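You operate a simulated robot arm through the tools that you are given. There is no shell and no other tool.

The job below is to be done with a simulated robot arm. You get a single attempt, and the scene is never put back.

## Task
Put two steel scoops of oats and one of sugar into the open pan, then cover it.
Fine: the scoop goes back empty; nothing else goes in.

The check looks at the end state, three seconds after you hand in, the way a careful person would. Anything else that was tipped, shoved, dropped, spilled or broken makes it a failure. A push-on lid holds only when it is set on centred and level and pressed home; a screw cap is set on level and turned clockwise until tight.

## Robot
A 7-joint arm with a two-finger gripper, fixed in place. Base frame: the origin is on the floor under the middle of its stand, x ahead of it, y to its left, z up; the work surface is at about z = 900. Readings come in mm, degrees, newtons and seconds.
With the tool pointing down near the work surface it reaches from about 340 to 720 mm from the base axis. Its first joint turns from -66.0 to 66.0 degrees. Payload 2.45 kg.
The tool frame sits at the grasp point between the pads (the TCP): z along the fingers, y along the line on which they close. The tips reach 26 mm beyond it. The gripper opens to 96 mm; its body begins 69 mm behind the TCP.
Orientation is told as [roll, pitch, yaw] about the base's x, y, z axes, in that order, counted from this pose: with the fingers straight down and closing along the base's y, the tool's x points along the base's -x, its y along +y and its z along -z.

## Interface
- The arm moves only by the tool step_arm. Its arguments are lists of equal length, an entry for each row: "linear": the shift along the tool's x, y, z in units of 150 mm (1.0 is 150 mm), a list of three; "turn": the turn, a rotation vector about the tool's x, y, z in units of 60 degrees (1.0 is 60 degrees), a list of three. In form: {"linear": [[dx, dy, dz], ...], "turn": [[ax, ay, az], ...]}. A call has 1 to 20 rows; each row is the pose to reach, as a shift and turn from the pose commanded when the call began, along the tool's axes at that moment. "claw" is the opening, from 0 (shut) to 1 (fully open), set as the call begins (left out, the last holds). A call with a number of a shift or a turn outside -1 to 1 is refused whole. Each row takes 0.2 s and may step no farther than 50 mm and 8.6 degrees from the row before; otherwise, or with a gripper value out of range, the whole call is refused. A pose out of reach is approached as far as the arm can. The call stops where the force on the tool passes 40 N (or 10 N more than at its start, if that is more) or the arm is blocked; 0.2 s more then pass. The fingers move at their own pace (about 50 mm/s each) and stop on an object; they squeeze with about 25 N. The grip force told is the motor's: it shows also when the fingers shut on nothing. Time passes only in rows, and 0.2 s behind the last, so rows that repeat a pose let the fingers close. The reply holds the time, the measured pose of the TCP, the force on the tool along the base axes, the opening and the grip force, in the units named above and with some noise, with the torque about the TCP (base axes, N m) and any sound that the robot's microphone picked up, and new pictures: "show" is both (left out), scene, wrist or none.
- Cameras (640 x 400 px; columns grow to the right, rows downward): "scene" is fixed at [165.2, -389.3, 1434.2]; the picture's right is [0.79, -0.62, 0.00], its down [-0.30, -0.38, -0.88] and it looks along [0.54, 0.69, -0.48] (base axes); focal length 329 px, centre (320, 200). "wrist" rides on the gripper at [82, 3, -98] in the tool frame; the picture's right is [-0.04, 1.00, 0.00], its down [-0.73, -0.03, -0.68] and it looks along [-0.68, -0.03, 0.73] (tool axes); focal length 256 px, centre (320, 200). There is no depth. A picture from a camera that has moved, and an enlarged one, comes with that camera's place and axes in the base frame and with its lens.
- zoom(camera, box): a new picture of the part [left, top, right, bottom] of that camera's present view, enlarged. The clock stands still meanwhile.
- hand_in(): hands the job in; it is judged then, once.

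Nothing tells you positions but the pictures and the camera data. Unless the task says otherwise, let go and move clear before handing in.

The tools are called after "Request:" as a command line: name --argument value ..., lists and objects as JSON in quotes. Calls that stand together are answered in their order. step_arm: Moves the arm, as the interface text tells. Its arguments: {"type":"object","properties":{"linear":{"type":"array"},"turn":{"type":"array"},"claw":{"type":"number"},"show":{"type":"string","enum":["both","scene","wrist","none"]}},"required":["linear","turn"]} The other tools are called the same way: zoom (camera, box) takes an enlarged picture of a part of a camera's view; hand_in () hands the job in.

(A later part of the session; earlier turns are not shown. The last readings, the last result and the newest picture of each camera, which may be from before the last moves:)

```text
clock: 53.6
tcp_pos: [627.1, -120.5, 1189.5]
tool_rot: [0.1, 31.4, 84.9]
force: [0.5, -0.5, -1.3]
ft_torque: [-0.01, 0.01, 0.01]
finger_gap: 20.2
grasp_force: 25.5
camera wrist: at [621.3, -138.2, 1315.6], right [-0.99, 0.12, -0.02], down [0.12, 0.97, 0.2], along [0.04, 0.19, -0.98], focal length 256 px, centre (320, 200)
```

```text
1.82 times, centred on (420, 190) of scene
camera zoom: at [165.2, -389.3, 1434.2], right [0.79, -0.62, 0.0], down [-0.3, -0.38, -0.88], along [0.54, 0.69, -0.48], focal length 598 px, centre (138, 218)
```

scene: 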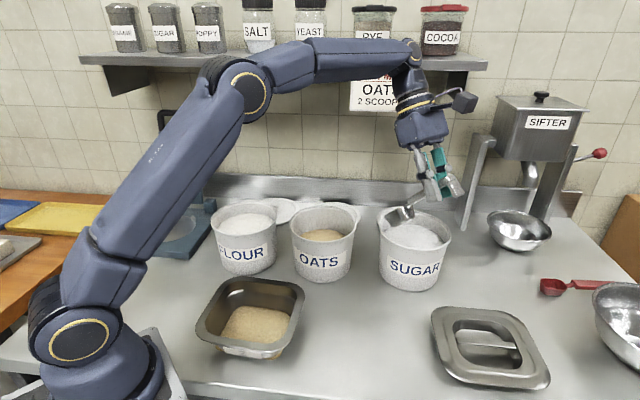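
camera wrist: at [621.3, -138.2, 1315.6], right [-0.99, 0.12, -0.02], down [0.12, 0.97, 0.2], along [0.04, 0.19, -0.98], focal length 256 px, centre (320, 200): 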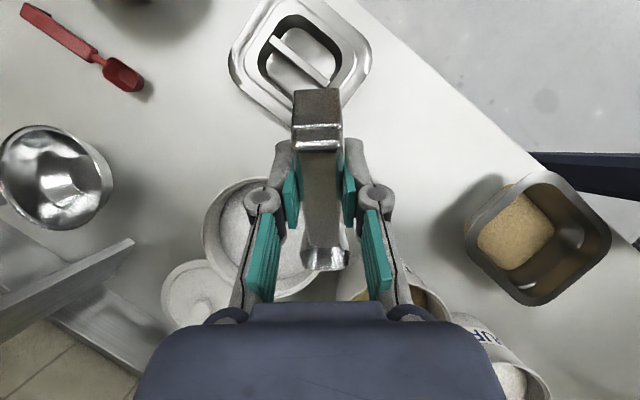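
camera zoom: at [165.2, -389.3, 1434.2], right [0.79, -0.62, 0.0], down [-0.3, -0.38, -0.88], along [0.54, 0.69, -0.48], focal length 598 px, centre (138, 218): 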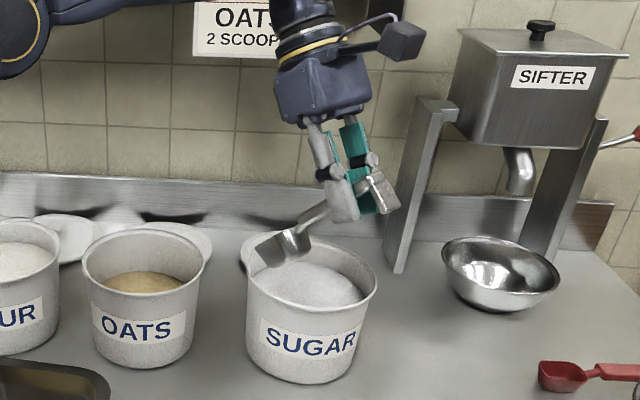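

I can see the sugar tub, lid and pan from above here. Zooming to pin down the sugar tub and the pan.

Request:
zoom --camera "wrist" --box '[160, 150, 420, 330]'

Request:
zoom --camera "wrist" --box '[440, 150, 640, 320]'

Request:
zoom --camera "wrist" --box '[210, 0, 410, 140]'

```text
2.22 times, centred on (290, 240) of wrist
camera zoom: at [621.3, -138.2, 1315.6], right [-0.99, 0.12, -0.02], down [0.12, 0.97, 0.2], along [0.04, 0.19, -0.98], focal length 569 px, centre (387, 111)
```

zoom: 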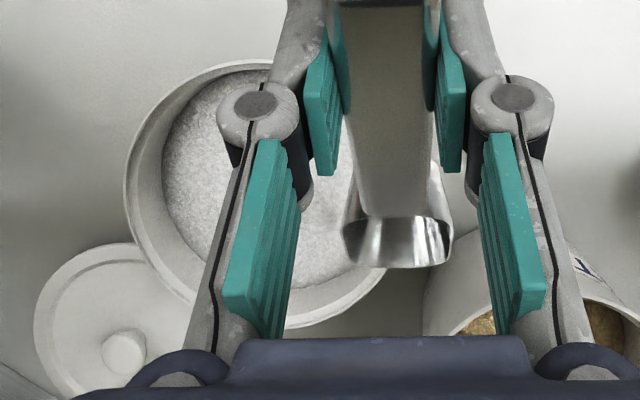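

```text
2.35 times, centred on (540, 235) of wrist
camera zoom: at [621.3, -138.2, 1315.6], right [-0.99, 0.12, -0.02], down [0.12, 0.97, 0.2], along [0.04, 0.19, -0.98], focal length 602 px, centre (-198, 118)
```

zoom: 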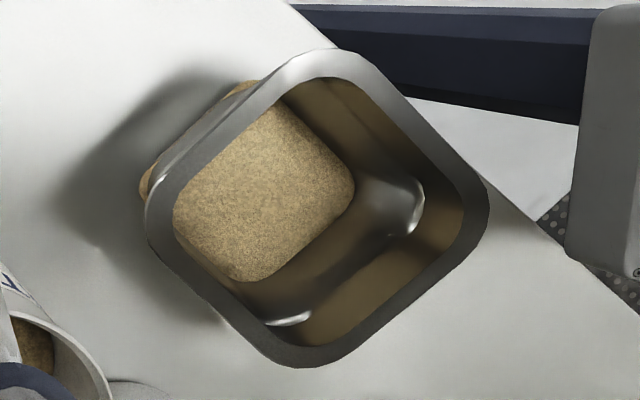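

```text
2.86 times, centred on (310, 70) of wrist
camera zoom: at [621.3, -138.2, 1315.6], right [-0.99, 0.12, -0.02], down [0.12, 0.97, 0.2], along [0.04, 0.19, -0.98], focal length 731 px, centre (349, 571)
```

zoom: 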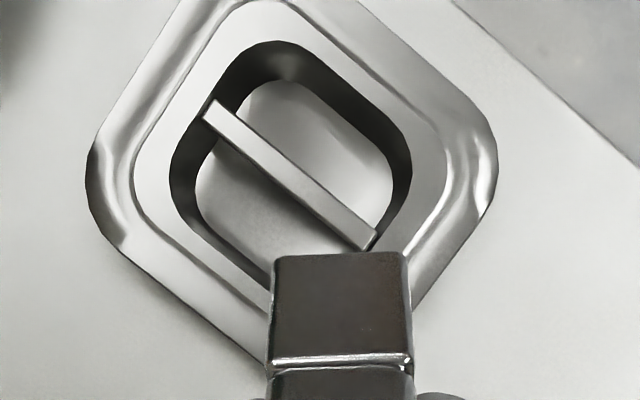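

Sugar tub centre is (707, -41) with 78 mm rim radius; pan centre ≈ (332, 26). I'll shift over the sugar and lower to a pre-dip pose.

Request:
step_arm --linear '[[0, -0.133, 0], [0, -0.267, 0], [0, -0.405, 0], [-0.075, -0.405, 0.11], [-0.144, -0.405, 0.203]]' --turn '[[0, 0, 0], [0, 0, 0], [0, 0, 0], [0, 0.03, 0], [0, 0.059, 0]]' --claw 0 --show "both"

Request:
zoom --camera "scene" --box '[340, 100, 520, 300]'

Request:
zoom --camera "wrist" --box '[200, 120, 440, 330]'

```text
clock: 54.8
tcp_pos: [689.2, -123.5, 1153.3]
tool_rot: [0.1, 34.9, 85.0]
force: [0.3, 0.4, -0.2]
ft_torque: [-0.01, 0.03, -0.01]
finger_gap: 20.4
grasp_force: 25.2
out of reach, approached as far as the arm can: row 3, 4
camera wrist: at [683.2, -134.1, 1279.7], right [-0.99, 0.12, -0.02], down [0.12, 0.98, 0.14], along [0.04, 0.13, -0.99], focal length 256 px, centre (320, 200)
```

scene: 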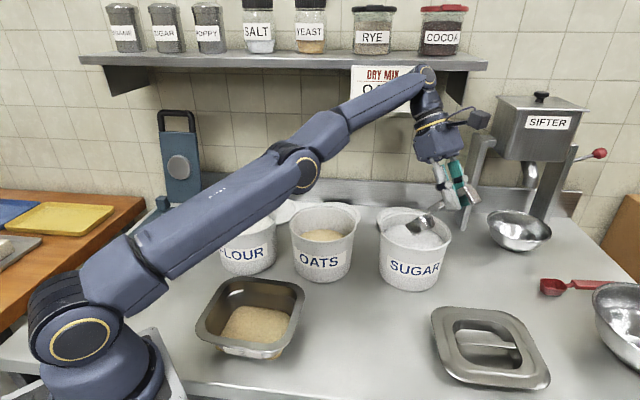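
wrist: 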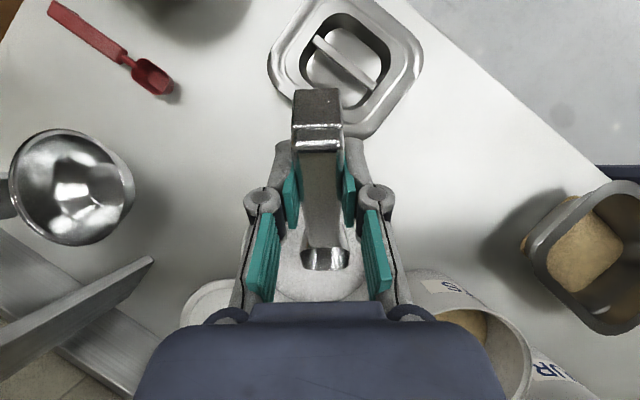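

```text
2.00 times, centred on (430, 200) of scene
camera zoom: at [165.2, -389.3, 1434.2], right [0.79, -0.62, 0.0], down [-0.3, -0.38, -0.88], along [0.54, 0.69, -0.48], focal length 658 px, centre (100, 200)
```

zoom: 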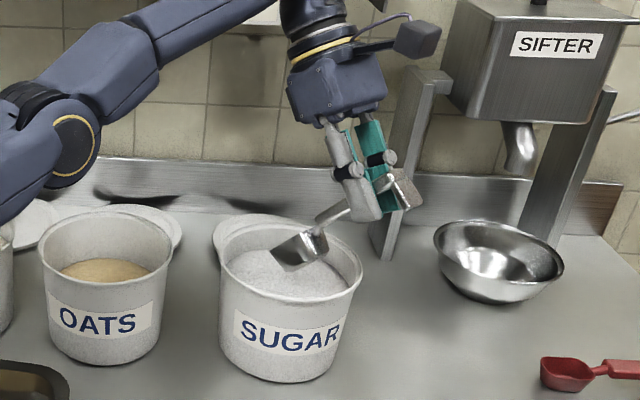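

```text
1.90 times, centred on (320, 225) of wrist
camera zoom: at [683.2, -134.1, 1279.7], right [-0.99, 0.12, -0.02], down [0.12, 0.98, 0.14], along [0.04, 0.13, -0.99], focal length 488 px, centre (320, 152)
```

zoom: 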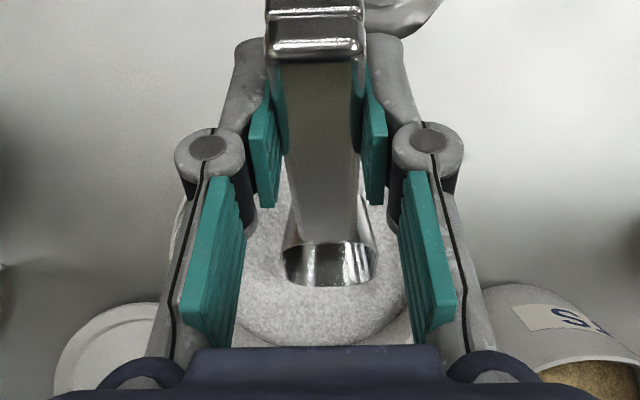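

The bowl is over the sugar with the arm near its full stretch, and lower heights are in reach. I'll do the sugar dip in one smooth pass, drifting slightly toward the base as it levels.

Request:
step_arm --linear '[[-0.088, 0.02, 0.101], [-0.18, 0.04, 0.195], [-0.263, 0.04, 0.255], [-0.324, 0.04, 0.342], [-0.393, 0.04, 0.416], [-0.438, 0.04, 0.458], [-0.448, 0.04, 0.493], [-0.431, 0.04, 0.526], [-0.393, 0.04, 0.522], [-0.362, 0.04, 0.529], [-0.323, 0.04, 0.543], [-0.287, 0.045, 0.562], [-0.258, 0.053, 0.589], [-0.238, 0.067, 0.615], [-0.219, 0.08, 0.635], [-0.201, 0.093, 0.632], [-0.206, 0.107, 0.647]]' --turn '[[0, 0, 0], [0, 0.033, 0], [0, 0.083, 0], [0, 0.083, 0], [0, 0.083, 0], [0, 0.083, 0], [0, 0.067, 0], [0, 0.017, 0], [0, -0.05, 0], [0, -0.133, 0], [0, -0.233, 0], [0, -0.333, 0], [0, -0.433, 0], [0, -0.533, 0], [0, -0.65, 0], [0, -0.75, 0], [0, -0.833, 0]]' --claw 0 --show "both"

Request:
zoom --camera "scene" --box '[340, 120, 520, 300]'

Request:
zoom --camera "wrist" --box '[200, 120, 440, 330]'

```text
clock: 58.4
tcp_pos: [669.9, -151.8, 1055.9]
tool_rot: [0.1, -15.2, 84.8]
force: [0.0, -0.1, -0.5]
ft_torque: [-0.05, 0.02, -0.03]
finger_gap: 20.5
grasp_force: 24.9
camera wrist: at [656.4, -256.5, 1128.8], right [-0.99, 0.13, 0.01], down [0.08, 0.53, 0.85], along [0.1, 0.84, -0.53], focal length 256 px, centre (320, 200)
```

scene: 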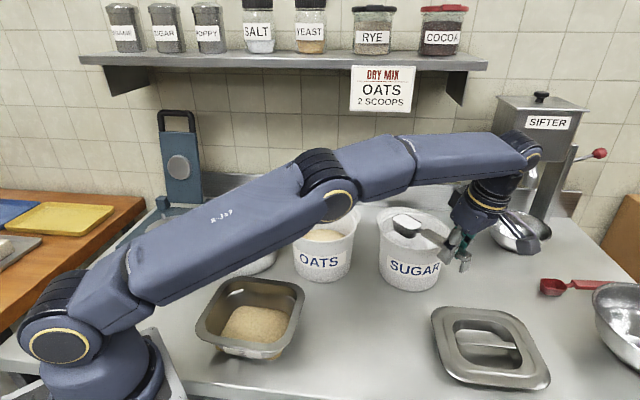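
wrist: 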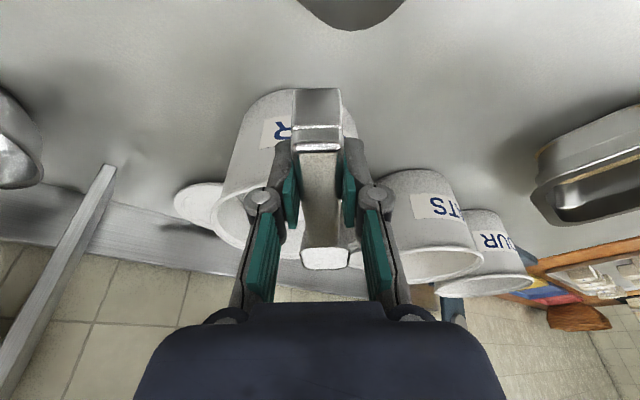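

```text
2.22 times, centred on (430, 210) of scene
camera zoom: at [165.2, -389.3, 1434.2], right [0.79, -0.62, 0.0], down [-0.3, -0.38, -0.88], along [0.54, 0.69, -0.48], focal length 731 px, centre (76, 178)
```

zoom: 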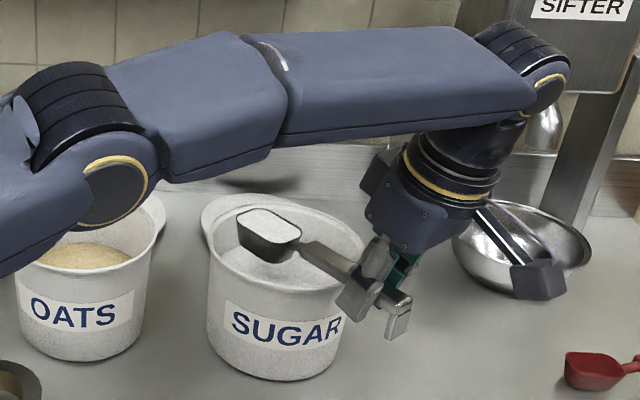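

```text
1.90 times, centred on (320, 225) of wrist
camera zoom: at [656.4, -256.5, 1128.8], right [-0.99, 0.13, 0.01], down [0.08, 0.53, 0.85], along [0.1, 0.84, -0.53], focal length 488 px, centre (320, 152)
```

zoom: 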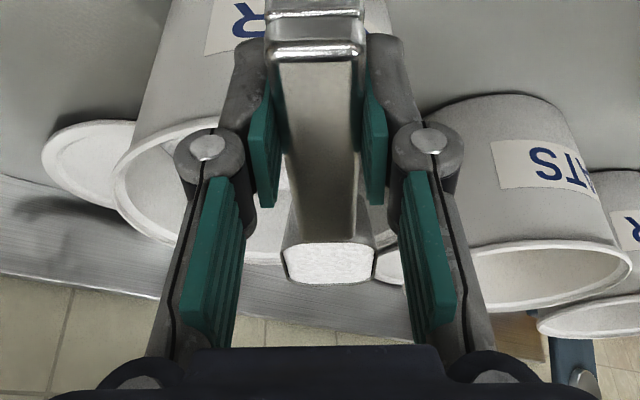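

A full scoop of sugar. I'll raise it clear of the rim and carry it level, in small steps, back to the pan.

Request:
step_arm --linear '[[-0.02, 0, -0.075], [-0.05, 0, -0.185], [-0.078, 0, -0.29], [-0.083, 0.04, -0.291], [-0.093, 0.12, -0.293], [-0.106, 0.23, -0.295], [-0.117, 0.35, -0.297], [-0.128, 0.47, -0.3], [-0.138, 0.58, -0.302], [-0.147, 0.67, -0.303], [-0.153, 0.742, -0.304]]' --turn '[[0, 0, 0], [0, 0, 0], [0, 0, 0], [0, 0, 0], [0, 0, 0], [0, 0, 0], [0, 0, 0], [0, 0, 0], [0, 0, 0], [0, 0, 0], [0, 0, 0]]' --claw 0 --show "scene"

Request:
step_arm --linear '[[-0.004, 0.04, 0], [-0.012, 0.12, 0.001], [-0.023, 0.23, 0.002], [-0.036, 0.35, 0.003], [-0.048, 0.47, 0.004], [-0.059, 0.58, 0.005], [-0.068, 0.67, 0.006], [-0.076, 0.743, 0.007]]' --turn '[[-0.001, 0, -0.004], [-0.0035, 0, -0.013], [-0.0067, 0, -0.025], [-0.01, 0, -0.038], [-0.0136, 0, -0.051], [-0.0169, 0, -0.063], [-0.0195, 0, -0.073], [-0.0216, 0, -0.0805]]' --claw 0 --show "none"

Request:
step_arm --linear '[[-0.008, 0.04, 0.001], [-0.025, 0.12, 0.004], [-0.048, 0.23, 0.008], [-0.072, 0.35, 0.012], [-0.097, 0.47, 0.017], [-0.118, 0.57, 0.02], [-0.135, 0.65, 0.023], [-0.145, 0.7, 0.025], [-0.145, 0.7, 0.025]]' --turn '[[-0.001, 0, -0.004], [-0.0035, 0, -0.013], [-0.0067, 0, -0.025], [-0.01, 0, -0.038], [-0.0136, 0, -0.051], [-0.0169, 0, -0.063], [-0.0195, 0, -0.073], [-0.0216, 0, -0.0805], [-0.0216, 0, -0.0805]]' --claw 0 --show "both"

Request:
zoom --camera "scene" --box '[170, 200, 390, 370]'

```text
clock: 60.8
tcp_pos: [558.7, -130.2, 1104.8]
tool_rot: [0.1, -15.1, 84.9]
force: [-0.6, 0.0, -1.0]
ft_torque: [-0.08, -0.01, 0.03]
finger_gap: 20.6
grasp_force: 25.4
```

scene: 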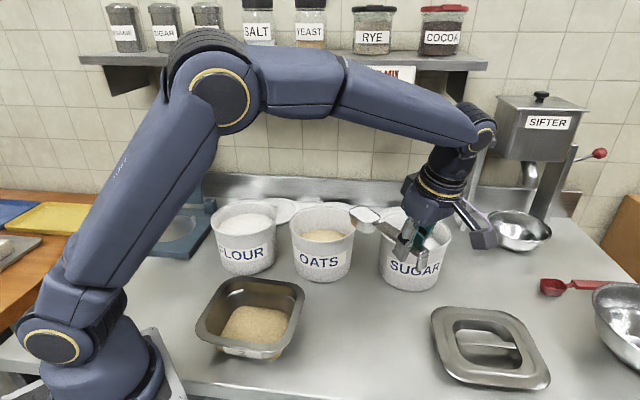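

```text
clock: 62.6
tcp_pos: [449.8, -109.8, 1108.0]
tool_rot: [0.1, -15.1, 89.9]
force: [0.3, 0.8, -1.9]
ft_torque: [-0.07, -0.01, 0.0]
finger_gap: 20.3
grasp_force: 25.6
```

```text
clock: 64.6
tcp_pos: [343.6, -87.5, 1110.4]
tool_rot: [0.1, -15.0, 94.9]
force: [-0.4, 0.0, -1.4]
ft_torque: [-0.07, 0.02, 0.01]
finger_gap: 20.5
grasp_force: 24.8
camera wrist: at [349.1, -192.3, 1183.7], right [-1.0, -0.05, 0.01], down [-0.02, 0.53, 0.85], along [-0.05, 0.85, -0.53], focal length 256 px, centre (320, 200)
```

scene: 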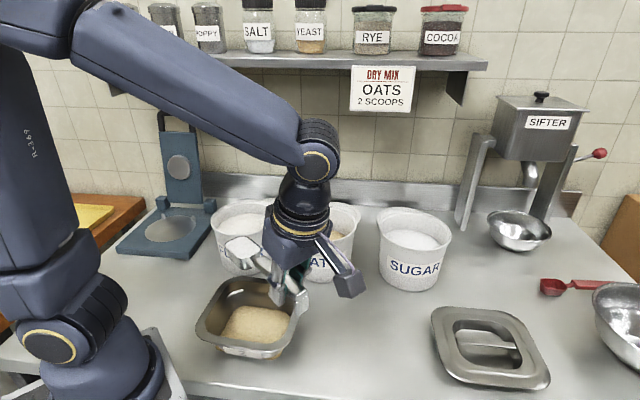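
wrist: 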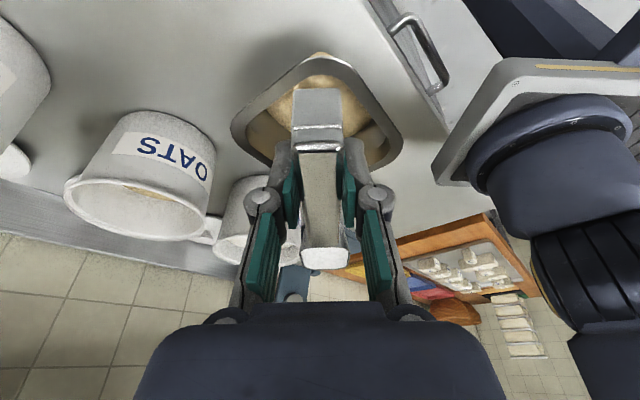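

```text
2.35 times, centred on (280, 285) of scene
camera zoom: at [165.2, -389.3, 1434.2], right [0.79, -0.62, 0.0], down [-0.3, -0.38, -0.88], along [0.54, 0.69, -0.48], focal length 774 px, centre (414, 0)
```

zoom: 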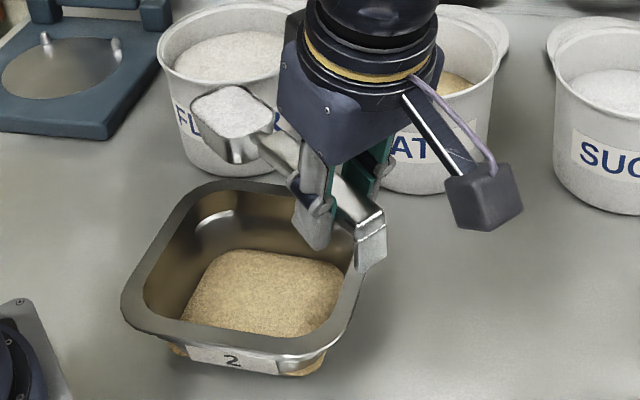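

The sugar is still in the bowl and it is over the pan. Pouring it with the same motion as before.

Request:
step_arm --linear '[[-0.001, 0.008, 0.005], [0.01, 0.016, 0.016], [0.006, 0.025, 0.029], [-0.013, 0.025, 0.038], [-0.063, 0.025, 0.03], [-0.125, 0.025, 0.011], [-0.205, 0.025, 0.006], [-0.293, 0.025, -0.001], [-0.293, 0.025, -0.001]]' --turn '[[0, 0.133, 0], [0, 0.267, 0], [0, 0.4, 0], [0, 0.533, 0], [0, 0.667, 0], [0, 0.783, 0], [0, 0.9, 0], [0, 1.0, 0], [0, 1.0, 0]]' --claw 0 --show "none"

Request:
step_arm --linear '[[-0.053, 0, -0.117], [-0.119, 0, -0.228], [-0.193, 0, -0.325], [-0.26, 0, -0.395], [-0.26, 0, -0.395], [-0.26, 0, -0.395], [-0.26, 0, -0.395], [-0.26, 0, -0.395], [-0.26, 0, -0.395], [-0.26, 0, -0.395], [-0.26, 0, -0.395], [-0.26, 0, -0.395], [-0.26, 0, -0.395], [-0.26, 0, -0.395], [-0.26, 0, -0.395], [-0.26, 0, -0.395], [-0.26, 0, -0.395], [-0.26, 0, -0.395], [-0.26, 0, -0.395], [-0.26, 0, -0.395]]' --turn '[[0, 0.133, 0], [0, 0.267, 0], [0, 0.4, 0], [0, 0.5, 0], [0, 0.5, 0], [0, 0.55, 0], [0, 0.58, 0], [0, 0.55, 0], [0, 0.58, 0], [0, 0.55, 0], [0, 0.58, 0], [0, 0.58, 0], [0, 0.58, 0], [0, 0.58, 0], [0, 0.58, 0], [0, 0.58, 0], [0, 0.58, 0], [0, 0.58, 0], [0, 0.58, 0], [0, 0.58, 0]]' --claw 0 --show "both"

Request:
zoom --camera "scene" --box '[170, 220, 350, 370]'

Request:
zoom --camera "wrist" --box '[220, 180, 420, 320]'

```text
clock: 66.6
tcp_pos: [336.8, -45.4, 1120.6]
tool_rot: [0.0, 45.0, 94.9]
force: [-0.1, 0.9, -1.3]
ft_torque: [-0.03, 0.03, 0.02]
finger_gap: 20.2
grasp_force: 25.3
```

```text
clock: 70.8
tcp_pos: [331.1, 21.3, 1136.3]
tool_rot: [0.2, 79.8, 95.2]
force: [-0.1, -0.4, -1.1]
ft_torque: [0.01, 0.02, 0.0]
finger_gap: 20.4
grasp_force: 25.1
camera wrist: at [319.9, 103.8, 1233.6], right [-1.0, -0.08, -0.04], down [-0.04, 0.8, -0.6], along [0.08, -0.6, -0.8], focal length 256 px, centre (320, 200)
```

scene: 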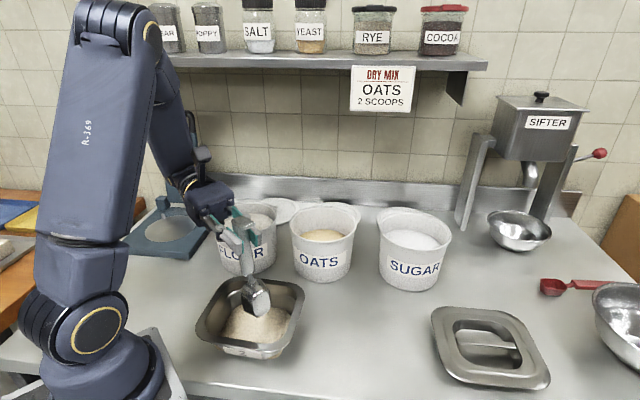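
wrist: 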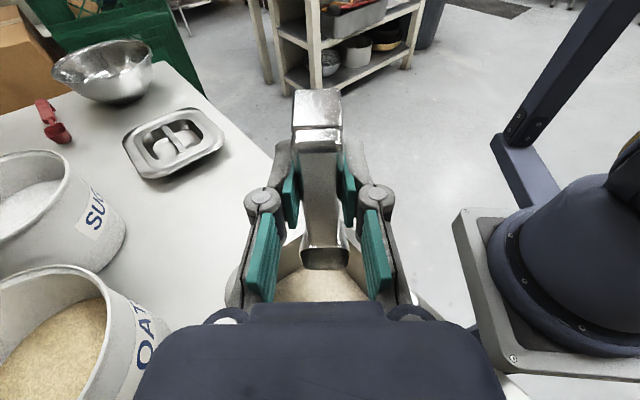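

```text
2.67 times, centred on (260, 295) of scene
camera zoom: at [165.2, -389.3, 1434.2], right [0.79, -0.62, 0.0], down [-0.3, -0.38, -0.88], along [0.54, 0.69, -0.48], focal length 878 px, centre (480, -53)
```

zoom: 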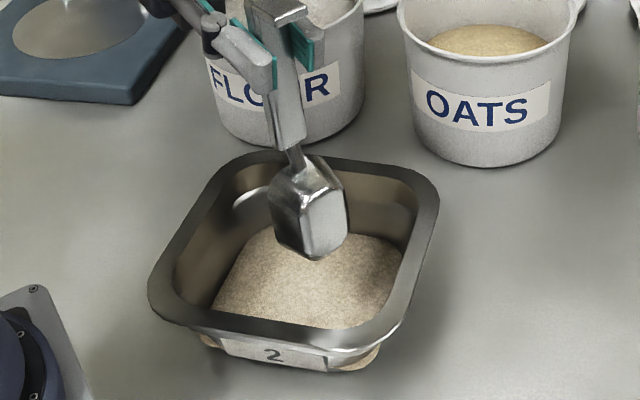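

```text
2.86 times, centred on (320, 250) of wrist
camera zoom: at [319.9, 103.8, 1233.6], right [-1.0, -0.08, -0.04], down [-0.04, 0.8, -0.6], along [0.08, -0.6, -0.8], focal length 731 px, centre (320, 57)
```

zoom: 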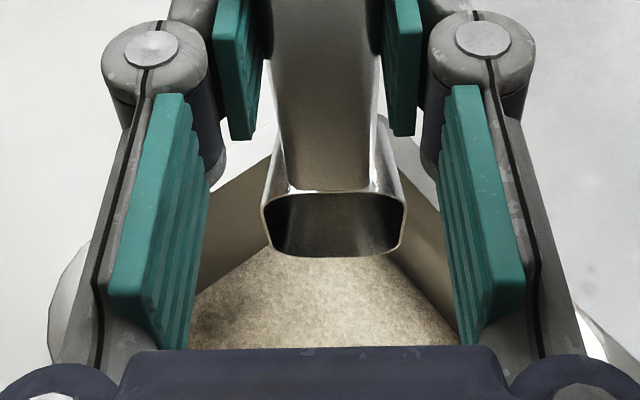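

The pan now shows the mixed colour and the scoop is empty. I'll back out and take the scoop back toward its place.

Request:
step_arm --linear '[[0.049, -0.001, 0.084], [0.098, -0.003, 0.168], [0.148, -0.004, 0.252], [0.197, -0.005, 0.336], [0.246, -0.007, 0.42], [0.295, -0.008, 0.504]]' --turn '[[0, -0.135, 0], [0, -0.269, 0], [0, -0.404, 0], [0, -0.539, 0], [0, -0.673, 0], [0, -0.808, 0]]' --claw 0 --show "both"

Request:
zoom --camera "wrist" --box '[240, 200, 400, 310]'

Request:
zoom --camera "scene" --box '[170, 200, 350, 370]'

```text
clock: 72.2
tcp_pos: [339.7, -59.7, 1165.7]
tool_rot: [0.0, 31.2, 94.9]
force: [-0.4, 0.1, -0.6]
ft_torque: [0.01, 0.03, -0.02]
finger_gap: 20.3
grasp_force: 24.4
camera wrist: at [336.9, -78.7, 1291.7], right [-1.0, -0.05, -0.02], down [-0.05, 0.98, 0.2], along [0.01, 0.2, -0.98], focal length 256 px, centre (320, 200)
```

scene: 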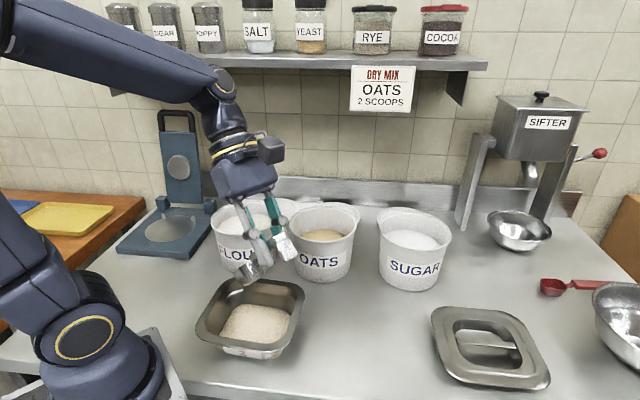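
wrist: 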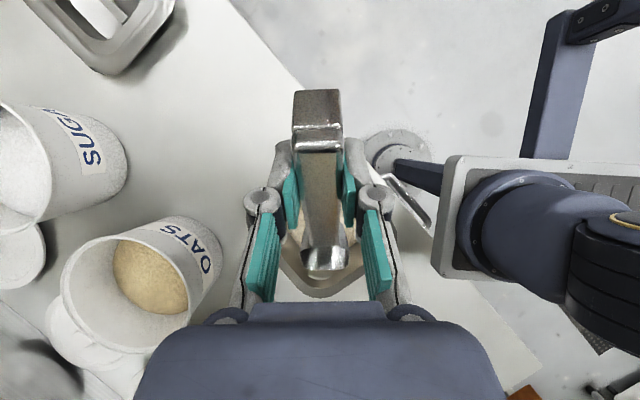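

```text
3.64 times, centred on (320, 255) of wrist
camera zoom: at [336.9, -78.7, 1291.7], right [-1.0, -0.05, -0.02], down [-0.05, 0.98, 0.2], along [0.01, 0.2, -0.98], focal length 931 px, centre (320, 0)
```

zoom: 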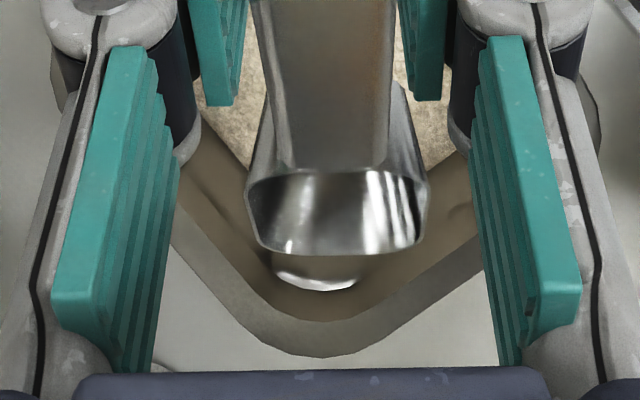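

```text
2.35 times, centred on (260, 285) of scene
camera zoom: at [165.2, -389.3, 1434.2], right [0.79, -0.62, 0.0], down [-0.3, -0.38, -0.88], along [0.54, 0.69, -0.48], focal length 774 px, centre (461, 0)
```

zoom: 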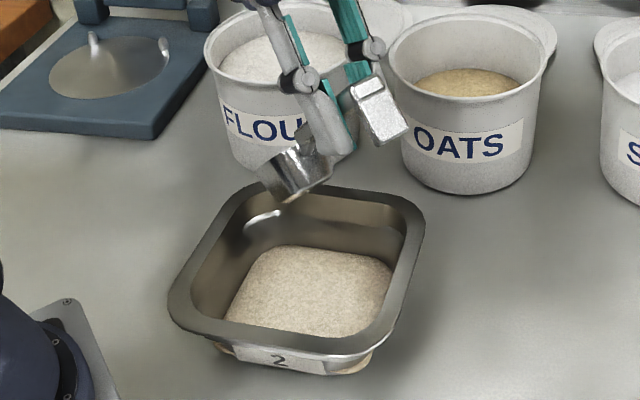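

The scoop is empty and the pan holds all three scoops. Now levelling the scoop and bringing it above its original spot.

Request:
step_arm --linear '[[0.054, -0.104, 0.079], [0.108, -0.208, 0.157], [0.162, -0.311, 0.236], [0.216, -0.415, 0.315], [0.27, -0.519, 0.393], [0.324, -0.623, 0.472]]' --turn '[[0, -0.129, 0], [0, -0.258, 0], [0, -0.3875, 0], [0, -0.517, 0], [0, -0.646, 0], [0, -0.775, 0]]' --claw 0 --show "none"

Request:
step_arm --linear '[[0.073, -0.08, 0.061], [0.146, -0.159, 0.122], [0.22, -0.238, 0.183], [0.293, -0.318, 0.243], [0.366, -0.398, 0.304], [0.439, -0.477, 0.365]]' --turn '[[-0.027, 0, -0.099], [-0.053, 0, -0.199], [-0.08, 0, -0.298], [-0.107, 0, -0.397], [-0.133, 0, -0.497], [-0.16, 0, -0.596]]' --claw 0 --show "both"

```text
clock: 73.6
tcp_pos: [440.2, -129.8, 1129.6]
tool_rot: [0.0, -15.4, 94.9]
force: [0.2, 0.1, -1.9]
ft_torque: [-0.04, -0.02, -0.01]
finger_gap: 20.4
grasp_force: 24.7
```

```text
clock: 75.0
tcp_pos: [514.5, -172.1, 1060.6]
tool_rot: [-0.1, -15.3, 132.0]
force: [-0.2, 0.7, -1.5]
ft_torque: [-0.05, -0.03, -0.01]
finger_gap: 20.1
grasp_force: 25.0
camera wrist: at [581.4, -252.0, 1133.1], right [-0.77, -0.64, 0.01], down [-0.33, 0.41, 0.85], along [-0.55, 0.65, -0.53], focal length 256 px, centre (320, 200)
```

scene: 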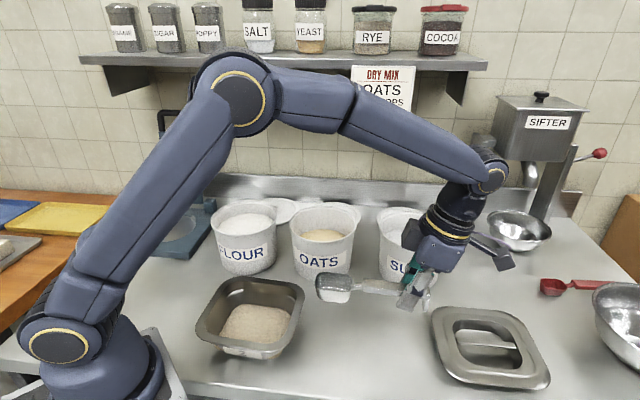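
wrist: 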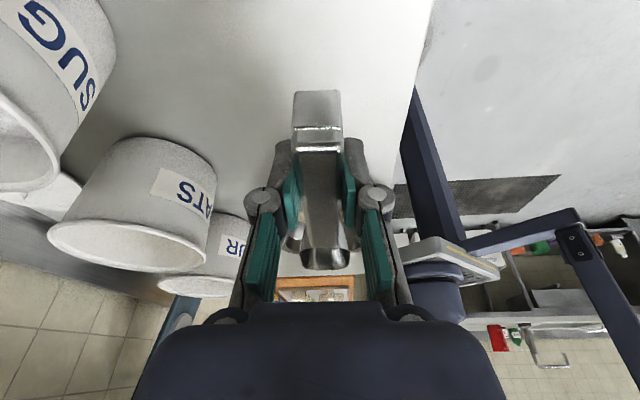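

The scoop is above its original spot within about 1 mm. Lowering straight down, stopping just above contact.

Request:
step_arm --linear '[[0.04, 0, 0.14], [0.08, 0, 0.28], [0.12, -0.001, 0.42], [0.16, -0.001, 0.56], [0.195, -0.001, 0.68], [0.218, -0.001, 0.76], [0.229, -0.001, 0.8]]' --turn '[[0, 0.001, 0], [0, 0.002, 0], [0, 0.003, 0], [0, 0.005, 0], [0, 0.005, 0], [0, 0.005, 0], [0, 0.005, 0]]' --claw 0 --show "both"

Request:
zoom --camera "scene" --box '[300, 290, 460, 380]'

```text
clock: 76.6
tcp_pos: [516.8, -172.2, 935.5]
tool_rot: [-0.1, -14.9, 131.9]
force: [-0.2, 0.6, -0.9]
ft_torque: [-0.04, 0.01, 0.02]
finger_gap: 20.6
grasp_force: 25.1
camera wrist: at [582.4, -253.2, 1008.9], right [-0.77, -0.64, 0.01], down [-0.34, 0.42, 0.85], along [-0.54, 0.65, -0.53], focal length 256 px, centre (320, 200)
```

scene: 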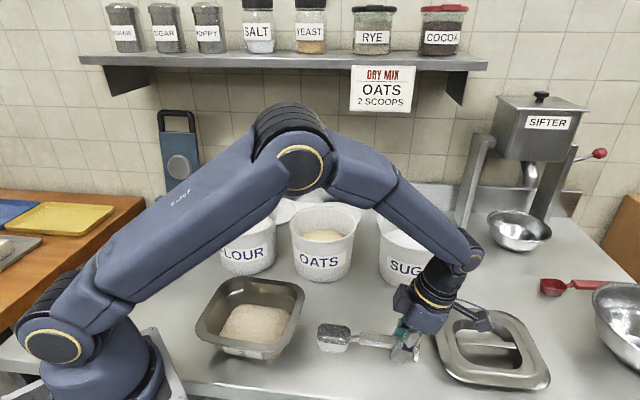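
wrist: 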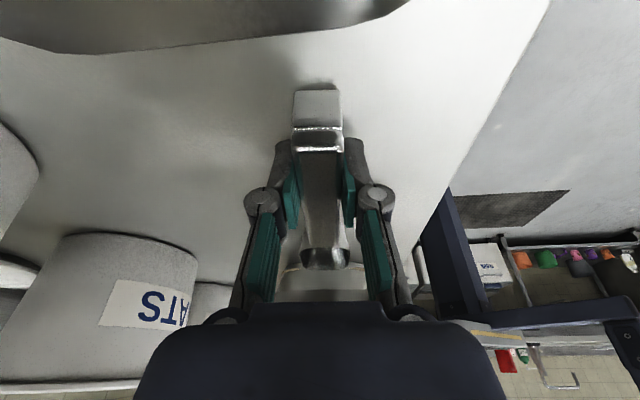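

```text
4.00 times, centred on (380, 335) of scene
camera zoom: at [165.2, -389.3, 1434.2], right [0.79, -0.62, 0.0], down [-0.3, -0.38, -0.88], along [0.54, 0.69, -0.48], focal length 1317 px, centre (80, -340)
```

zoom: 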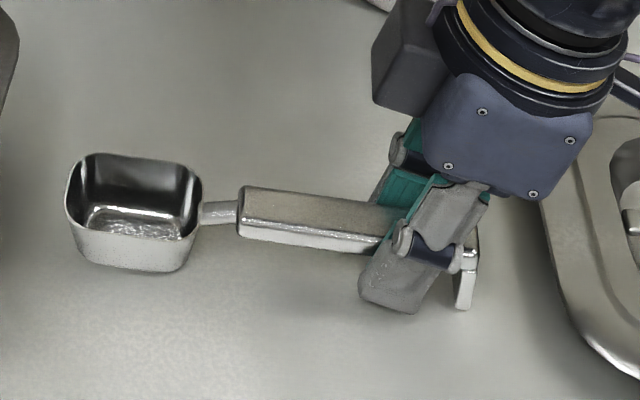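

Request:
step_arm --linear '[[0.002, 0, 0.006], [0.004, 0, 0.012], [0.005, 0, 0.018]]' --turn '[[0, 0, 0], [0, 0, 0], [0, 0, 0]]' --claw 0 --show "wrist"

Request:
zoom --camera "scene" --box '[300, 290, 460, 380]'

```text
clock: 77.4
tcp_pos: [516.1, -173.4, 932.6]
tool_rot: [-0.2, -14.7, 132.0]
force: [-0.9, 1.7, 17.8]
ft_torque: [0.08, 0.11, -0.01]
finger_gap: 20.4
grasp_force: 24.8
camera wrist: at [582.3, -253.2, 1007.3], right [-0.77, -0.64, 0.01], down [-0.34, 0.42, 0.84], along [-0.54, 0.65, -0.54], focal length 256 px, centre (320, 200)
```

wrist: 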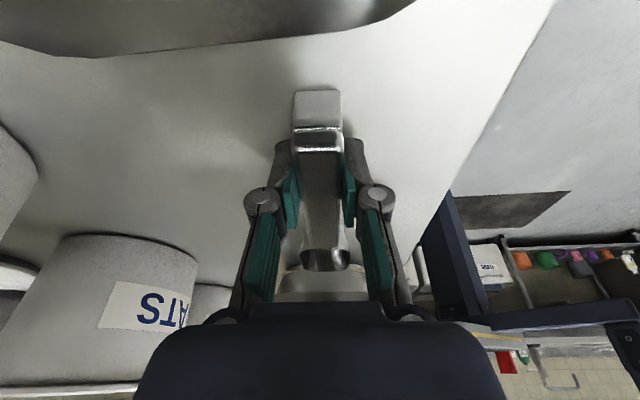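

```text
4.00 times, centred on (380, 335) of scene
camera zoom: at [164.8, -389.2, 1434.3], right [0.79, -0.62, 0.0], down [-0.3, -0.38, -0.88], along [0.54, 0.69, -0.48], focal length 1317 px, centre (80, -340)
```

zoom: 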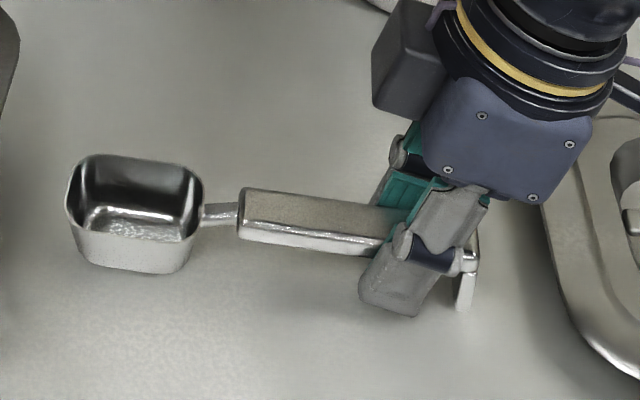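

The foot touches the counter (18 N). I'll ease off about 1 mm and open the fingers.

Request:
step_arm --linear '[[-0.002, 0, -0.007], [-0.002, 0, -0.007]]' --turn '[[0, 0, 0], [0, 0, 0]]' --claw 0 --show "none"

Request:
step_arm --linear '[[0, 0, 0], [0, 0, 0], [0, 0, 0], [0, 0, 0], [0, 0, 0]]' --turn '[[0, 0, 0], [0, 0, 0], [0, 0, 0], [0, 0, 0], [0, 0, 0]]' --claw 0.55 --show "both"

Request:
zoom --camera "scene" --box '[300, 290, 460, 380]'

```text
clock: 78.0
tcp_pos: [516.3, -173.8, 933.1]
tool_rot: [-0.2, -14.8, 132.0]
force: [2.1, 2.4, 8.7]
ft_torque: [-0.18, -0.25, 0.08]
finger_gap: 20.4
grasp_force: 24.7
```

```text
clock: 79.2
tcp_pos: [515.7, -174.2, 932.7]
tool_rot: [-0.1, -15.0, 131.9]
force: [0.1, 0.1, -0.1]
ft_torque: [0.0, 0.04, -0.03]
finger_gap: 52.9
grasp_force: 0.1
camera wrist: at [582.2, -253.8, 1007.1], right [-0.77, -0.64, 0.01], down [-0.34, 0.42, 0.85], along [-0.54, 0.65, -0.53], focal length 256 px, centre (320, 200)
```

scene: 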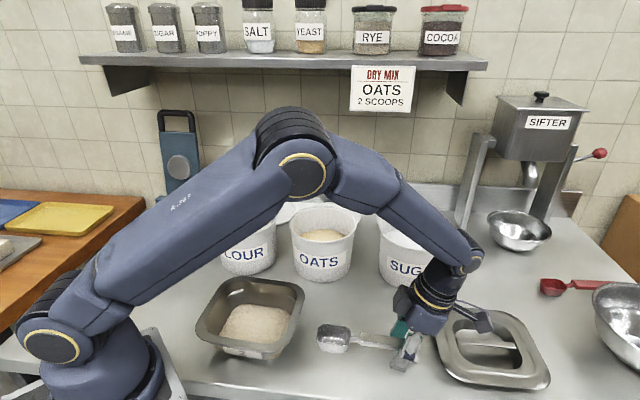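
wrist: 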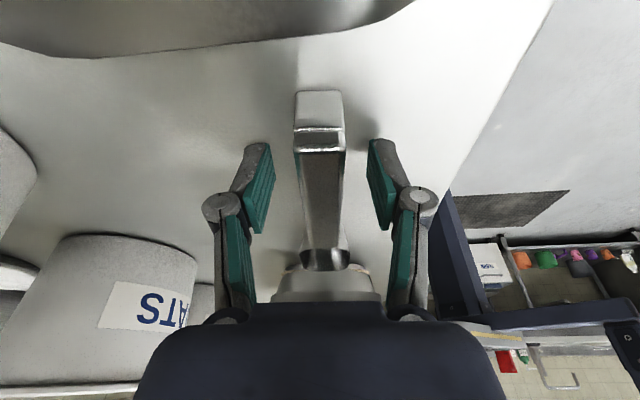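

```text
4.00 times, centred on (380, 335) of scene
camera zoom: at [165.2, -389.3, 1434.2], right [0.79, -0.62, 0.0], down [-0.3, -0.38, -0.88], along [0.54, 0.69, -0.48], focal length 1317 px, centre (80, -340)
```

zoom: 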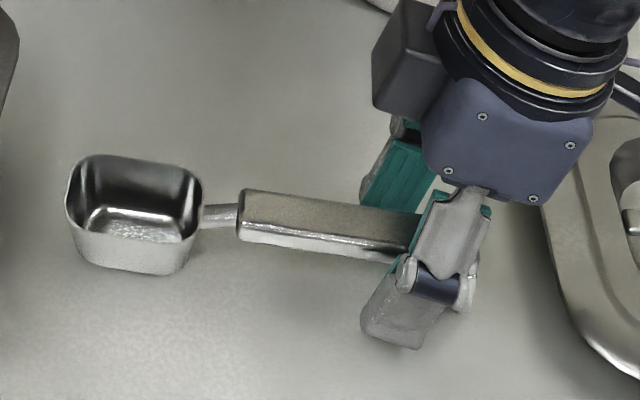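

The scoop rests on the counter, released. I'll lift straight up clear of it.

Request:
step_arm --linear '[[-0.017, 0, -0.064], [-0.035, 0, -0.129], [-0.069, 0, -0.258], [-0.121, 0, -0.451], [-0.173, 0, -0.644], [-0.225, 0, -0.837], [-0.259, 0, -0.966]]' --turn '[[0, 0, 0], [0, 0, 0], [0, 0, 0], [0, 0, 0], [0, 0.083, 0], [0, 0.167, 0], [0, 0.25, 0]]' --claw 0.55 --show "both"

Request:
zoom --camera "scene" --box '[180, 260, 440, 400]'

Request:
zoom --camera "wrist" --box '[220, 30, 420, 250]'

```text
clock: 80.8
tcp_pos: [515.8, -172.1, 1083.9]
tool_rot: [-0.2, 0.2, 131.8]
force: [0.1, -0.1, 0.0]
ft_torque: [-0.02, -0.03, -0.01]
finger_gap: 52.7
grasp_force: 0.0
camera wrist: at [566.8, -235.3, 1181.2], right [-0.77, -0.64, 0.0], down [-0.47, 0.57, 0.68], along [-0.43, 0.52, -0.73], focal length 256 px, centre (320, 200)
```

scene: 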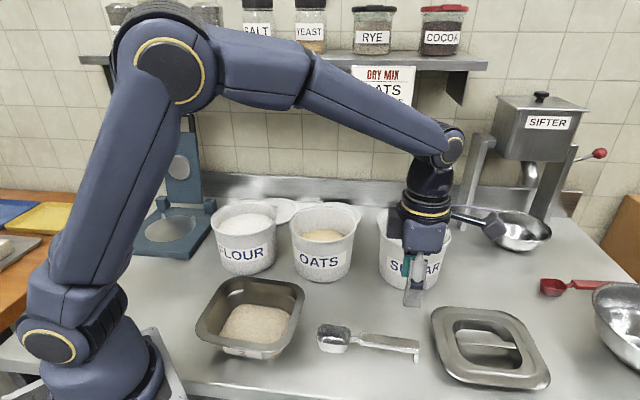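
wrist: 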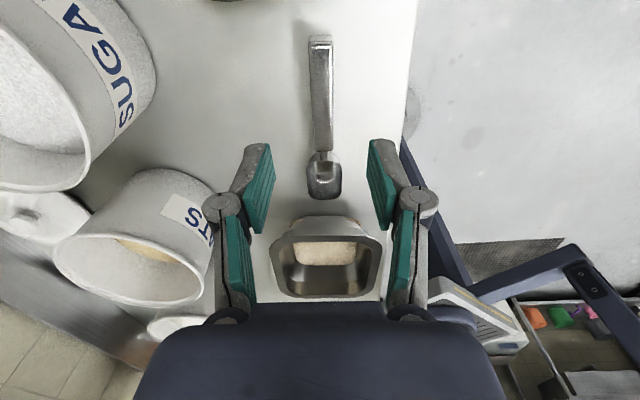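

```text
2.46 times, centred on (310, 330) of scene
camera zoom: at [165.1, -389.3, 1434.2], right [0.79, -0.62, 0.0], down [-0.3, -0.38, -0.88], along [0.54, 0.69, -0.48], focal length 810 px, centre (345, -120)
```

zoom: 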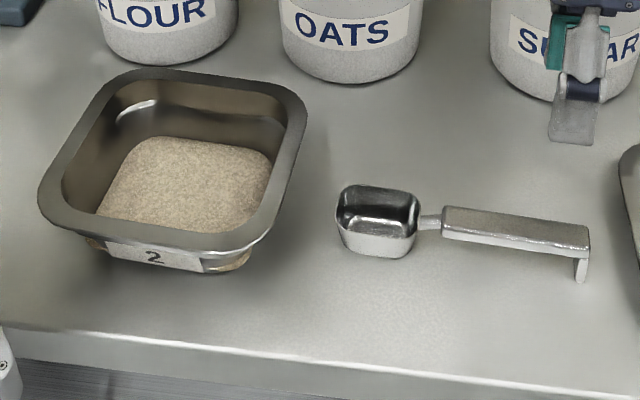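

```text
1.82 times, centred on (320, 140) of wrist
camera zoom: at [566.8, -235.3, 1181.2], right [-0.77, -0.64, 0.0], down [-0.47, 0.57, 0.68], along [-0.43, 0.52, -0.73], focal length 465 px, centre (320, 309)
```

zoom: 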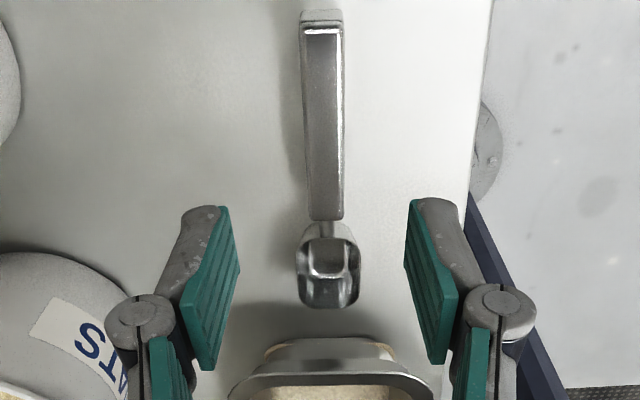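

The scoop is back within a few mm of where it was, empty. Before fetching the lid I'll check the arm can reach over the pan centre (r ≈ 333) with the tool pointing down.

Request:
step_arm --linear '[[-0.15, 0.003, 0], [-0.3, 0.005, 0], [-0.45, 0.008, 0], [-0.6, 0.01, 0], [-0.75, 0.012, 0], [-0.9, 0.014, 0]]' --turn '[[0, 0, 0], [0, 0, 0], [0, 0, 0], [0, 0, 0], [0, 0, 0], [0, 0, 0]]' --claw 0.3 --show "none"

Request:
step_arm --linear '[[-0.15, 0.003, 0.06], [-0.3, 0.005, 0.12], [-0.45, 0.008, 0.19], [-0.6, 0.01, 0.26], [-0.75, 0.012, 0.33], [-0.9, 0.014, 0.4]]' --turn '[[0, 0, 0], [0, 0, 0], [0, 0, 0], [0, 0, 0], [0, 0, 0], [0, 0, 0]]' --claw 0.3 --show "both"

```text
clock: 82.2
tcp_pos: [424.6, -73.3, 1082.7]
tool_rot: [-0.1, 0.1, 131.9]
force: [0.1, -1.1, -0.4]
ft_torque: [-0.01, -0.01, 0.0]
finger_gap: 28.9
grasp_force: 0.0
```

```text
clock: 83.6
tcp_pos: [334.0, 26.7, 1023.8]
tool_rot: [-0.1, 0.1, 131.9]
force: [-0.2, -0.1, -0.4]
ft_torque: [-0.01, -0.01, -0.03]
finger_gap: 28.7
grasp_force: 0.1
camera wrist: at [384.3, -37.0, 1121.5], right [-0.77, -0.64, 0.0], down [-0.47, 0.57, 0.68], along [-0.43, 0.52, -0.73], focal length 256 px, centre (320, 200)
```

scene: 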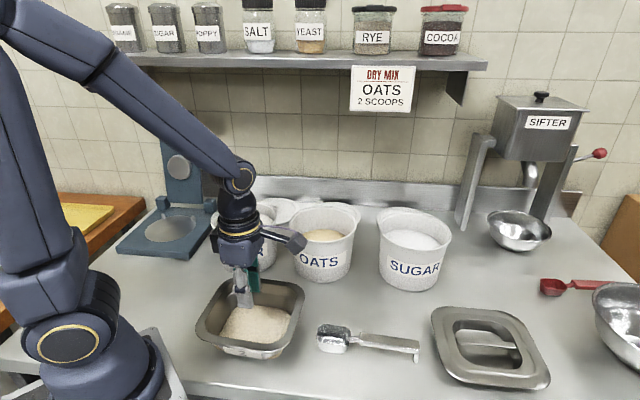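
wrist: 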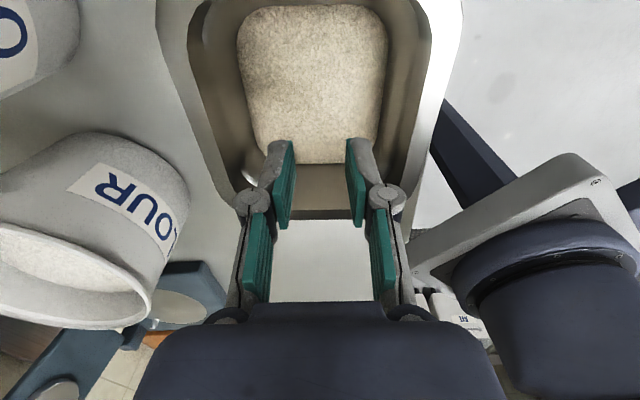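

The pan centre is reachable with the tool down. I'll also test the lower height needed for placing the lid (fingers stay in the open middle of the pan), then look at the pan from further back.

Request:
step_arm --linear '[[0, 0, 0.08], [0, 0, 0.16], [0, 0, 0.24], [0, 0, 0.32]]' --turn '[[0, 0, 0], [0, 0, 0], [0, 0, 0], [0, 0, 0]]' --claw 0.3 --show "none"

Request:
step_arm --linear '[[0, 0, -0.2], [0, 0, -0.45], [0.1, 0, -0.7], [0.2, 0, -0.9], [0.3, 0, -1.0]]' --turn '[[0, 0, 0], [0, 0, 0], [0, 0, 0], [0, 0, 0], [0, 0, 0]]' --claw 0.3 --show "none"

Request:
step_arm --linear '[[0.1, 0, -0.25], [0.2, 0, -0.5], [0.3, 0, -0.75], [0.4, 0, -0.9]]' --turn '[[0, 0, 0], [0, 0, 0], [0, 0, 0], [0, 0, 0]]' --claw 0.3 --show "both"

```text
clock: 84.6
tcp_pos: [333.7, 24.4, 974.8]
tool_rot: [0.0, -0.1, 132.0]
force: [-0.4, 0.2, 0.1]
ft_torque: [-0.03, 0.01, -0.01]
finger_gap: 28.8
grasp_force: 0.0
```

```text
clock: 85.8
tcp_pos: [362.8, -9.6, 1126.9]
tool_rot: [-0.1, -0.1, 131.9]
force: [0.2, -0.2, -0.7]
ft_torque: [-0.01, 0.01, 0.01]
finger_gap: 29.0
grasp_force: 0.0
```

```text
clock: 86.8
tcp_pos: [401.9, -53.6, 1258.9]
tool_rot: [-0.1, 0.0, 131.9]
force: [-0.4, -0.4, -0.8]
ft_torque: [0.01, 0.0, 0.03]
finger_gap: 29.0
grasp_force: 0.0
camera wrist: at [453.3, -116.6, 1356.6], right [-0.77, -0.64, 0.0], down [-0.47, 0.56, 0.68], along [-0.43, 0.52, -0.73], focal length 256 px, centre (320, 200)
```

scene: 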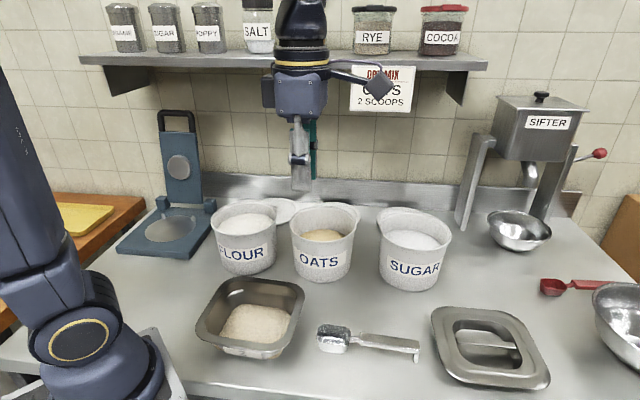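
wrist: 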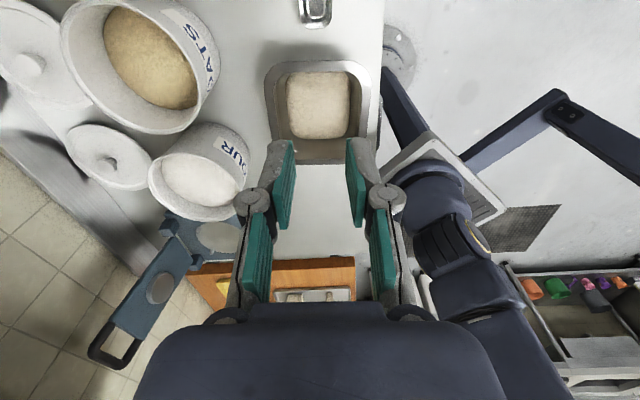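

Reach at placing height is confirmed. Zooming on the pan from this higher view.

Request:
zoom --camera "wrist" --box '[240, 40, 400, 180]'

Request:
zoom --camera "scene" --box '[180, 260, 320, 370]'

```text
2.86 times, centred on (320, 110) of wrist
camera zoom: at [453.3, -116.6, 1356.6], right [-0.77, -0.64, 0.0], down [-0.47, 0.56, 0.68], along [-0.43, 0.52, -0.73], focal length 731 px, centre (320, 457)
```

zoom: 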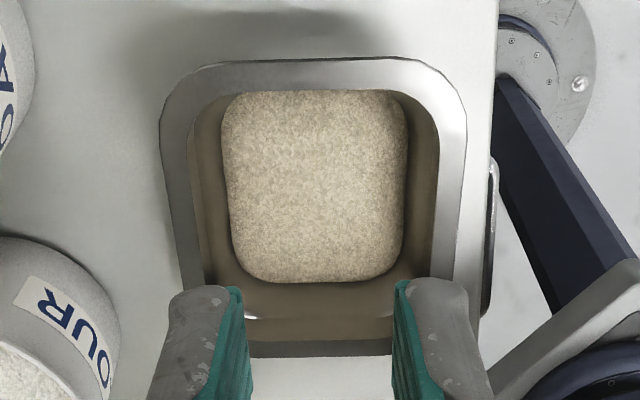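

```text
3.64 times, centred on (250, 315) of scene
camera zoom: at [165.2, -389.3, 1434.2], right [0.79, -0.62, 0.0], down [-0.3, -0.38, -0.88], along [0.54, 0.69, -0.48], focal length 1197 px, centre (574, -218)
```

zoom: 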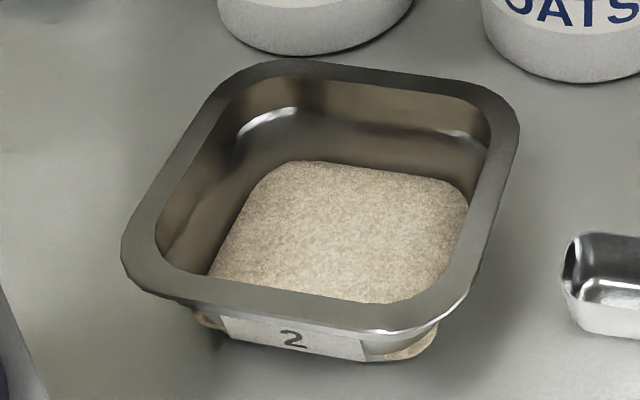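

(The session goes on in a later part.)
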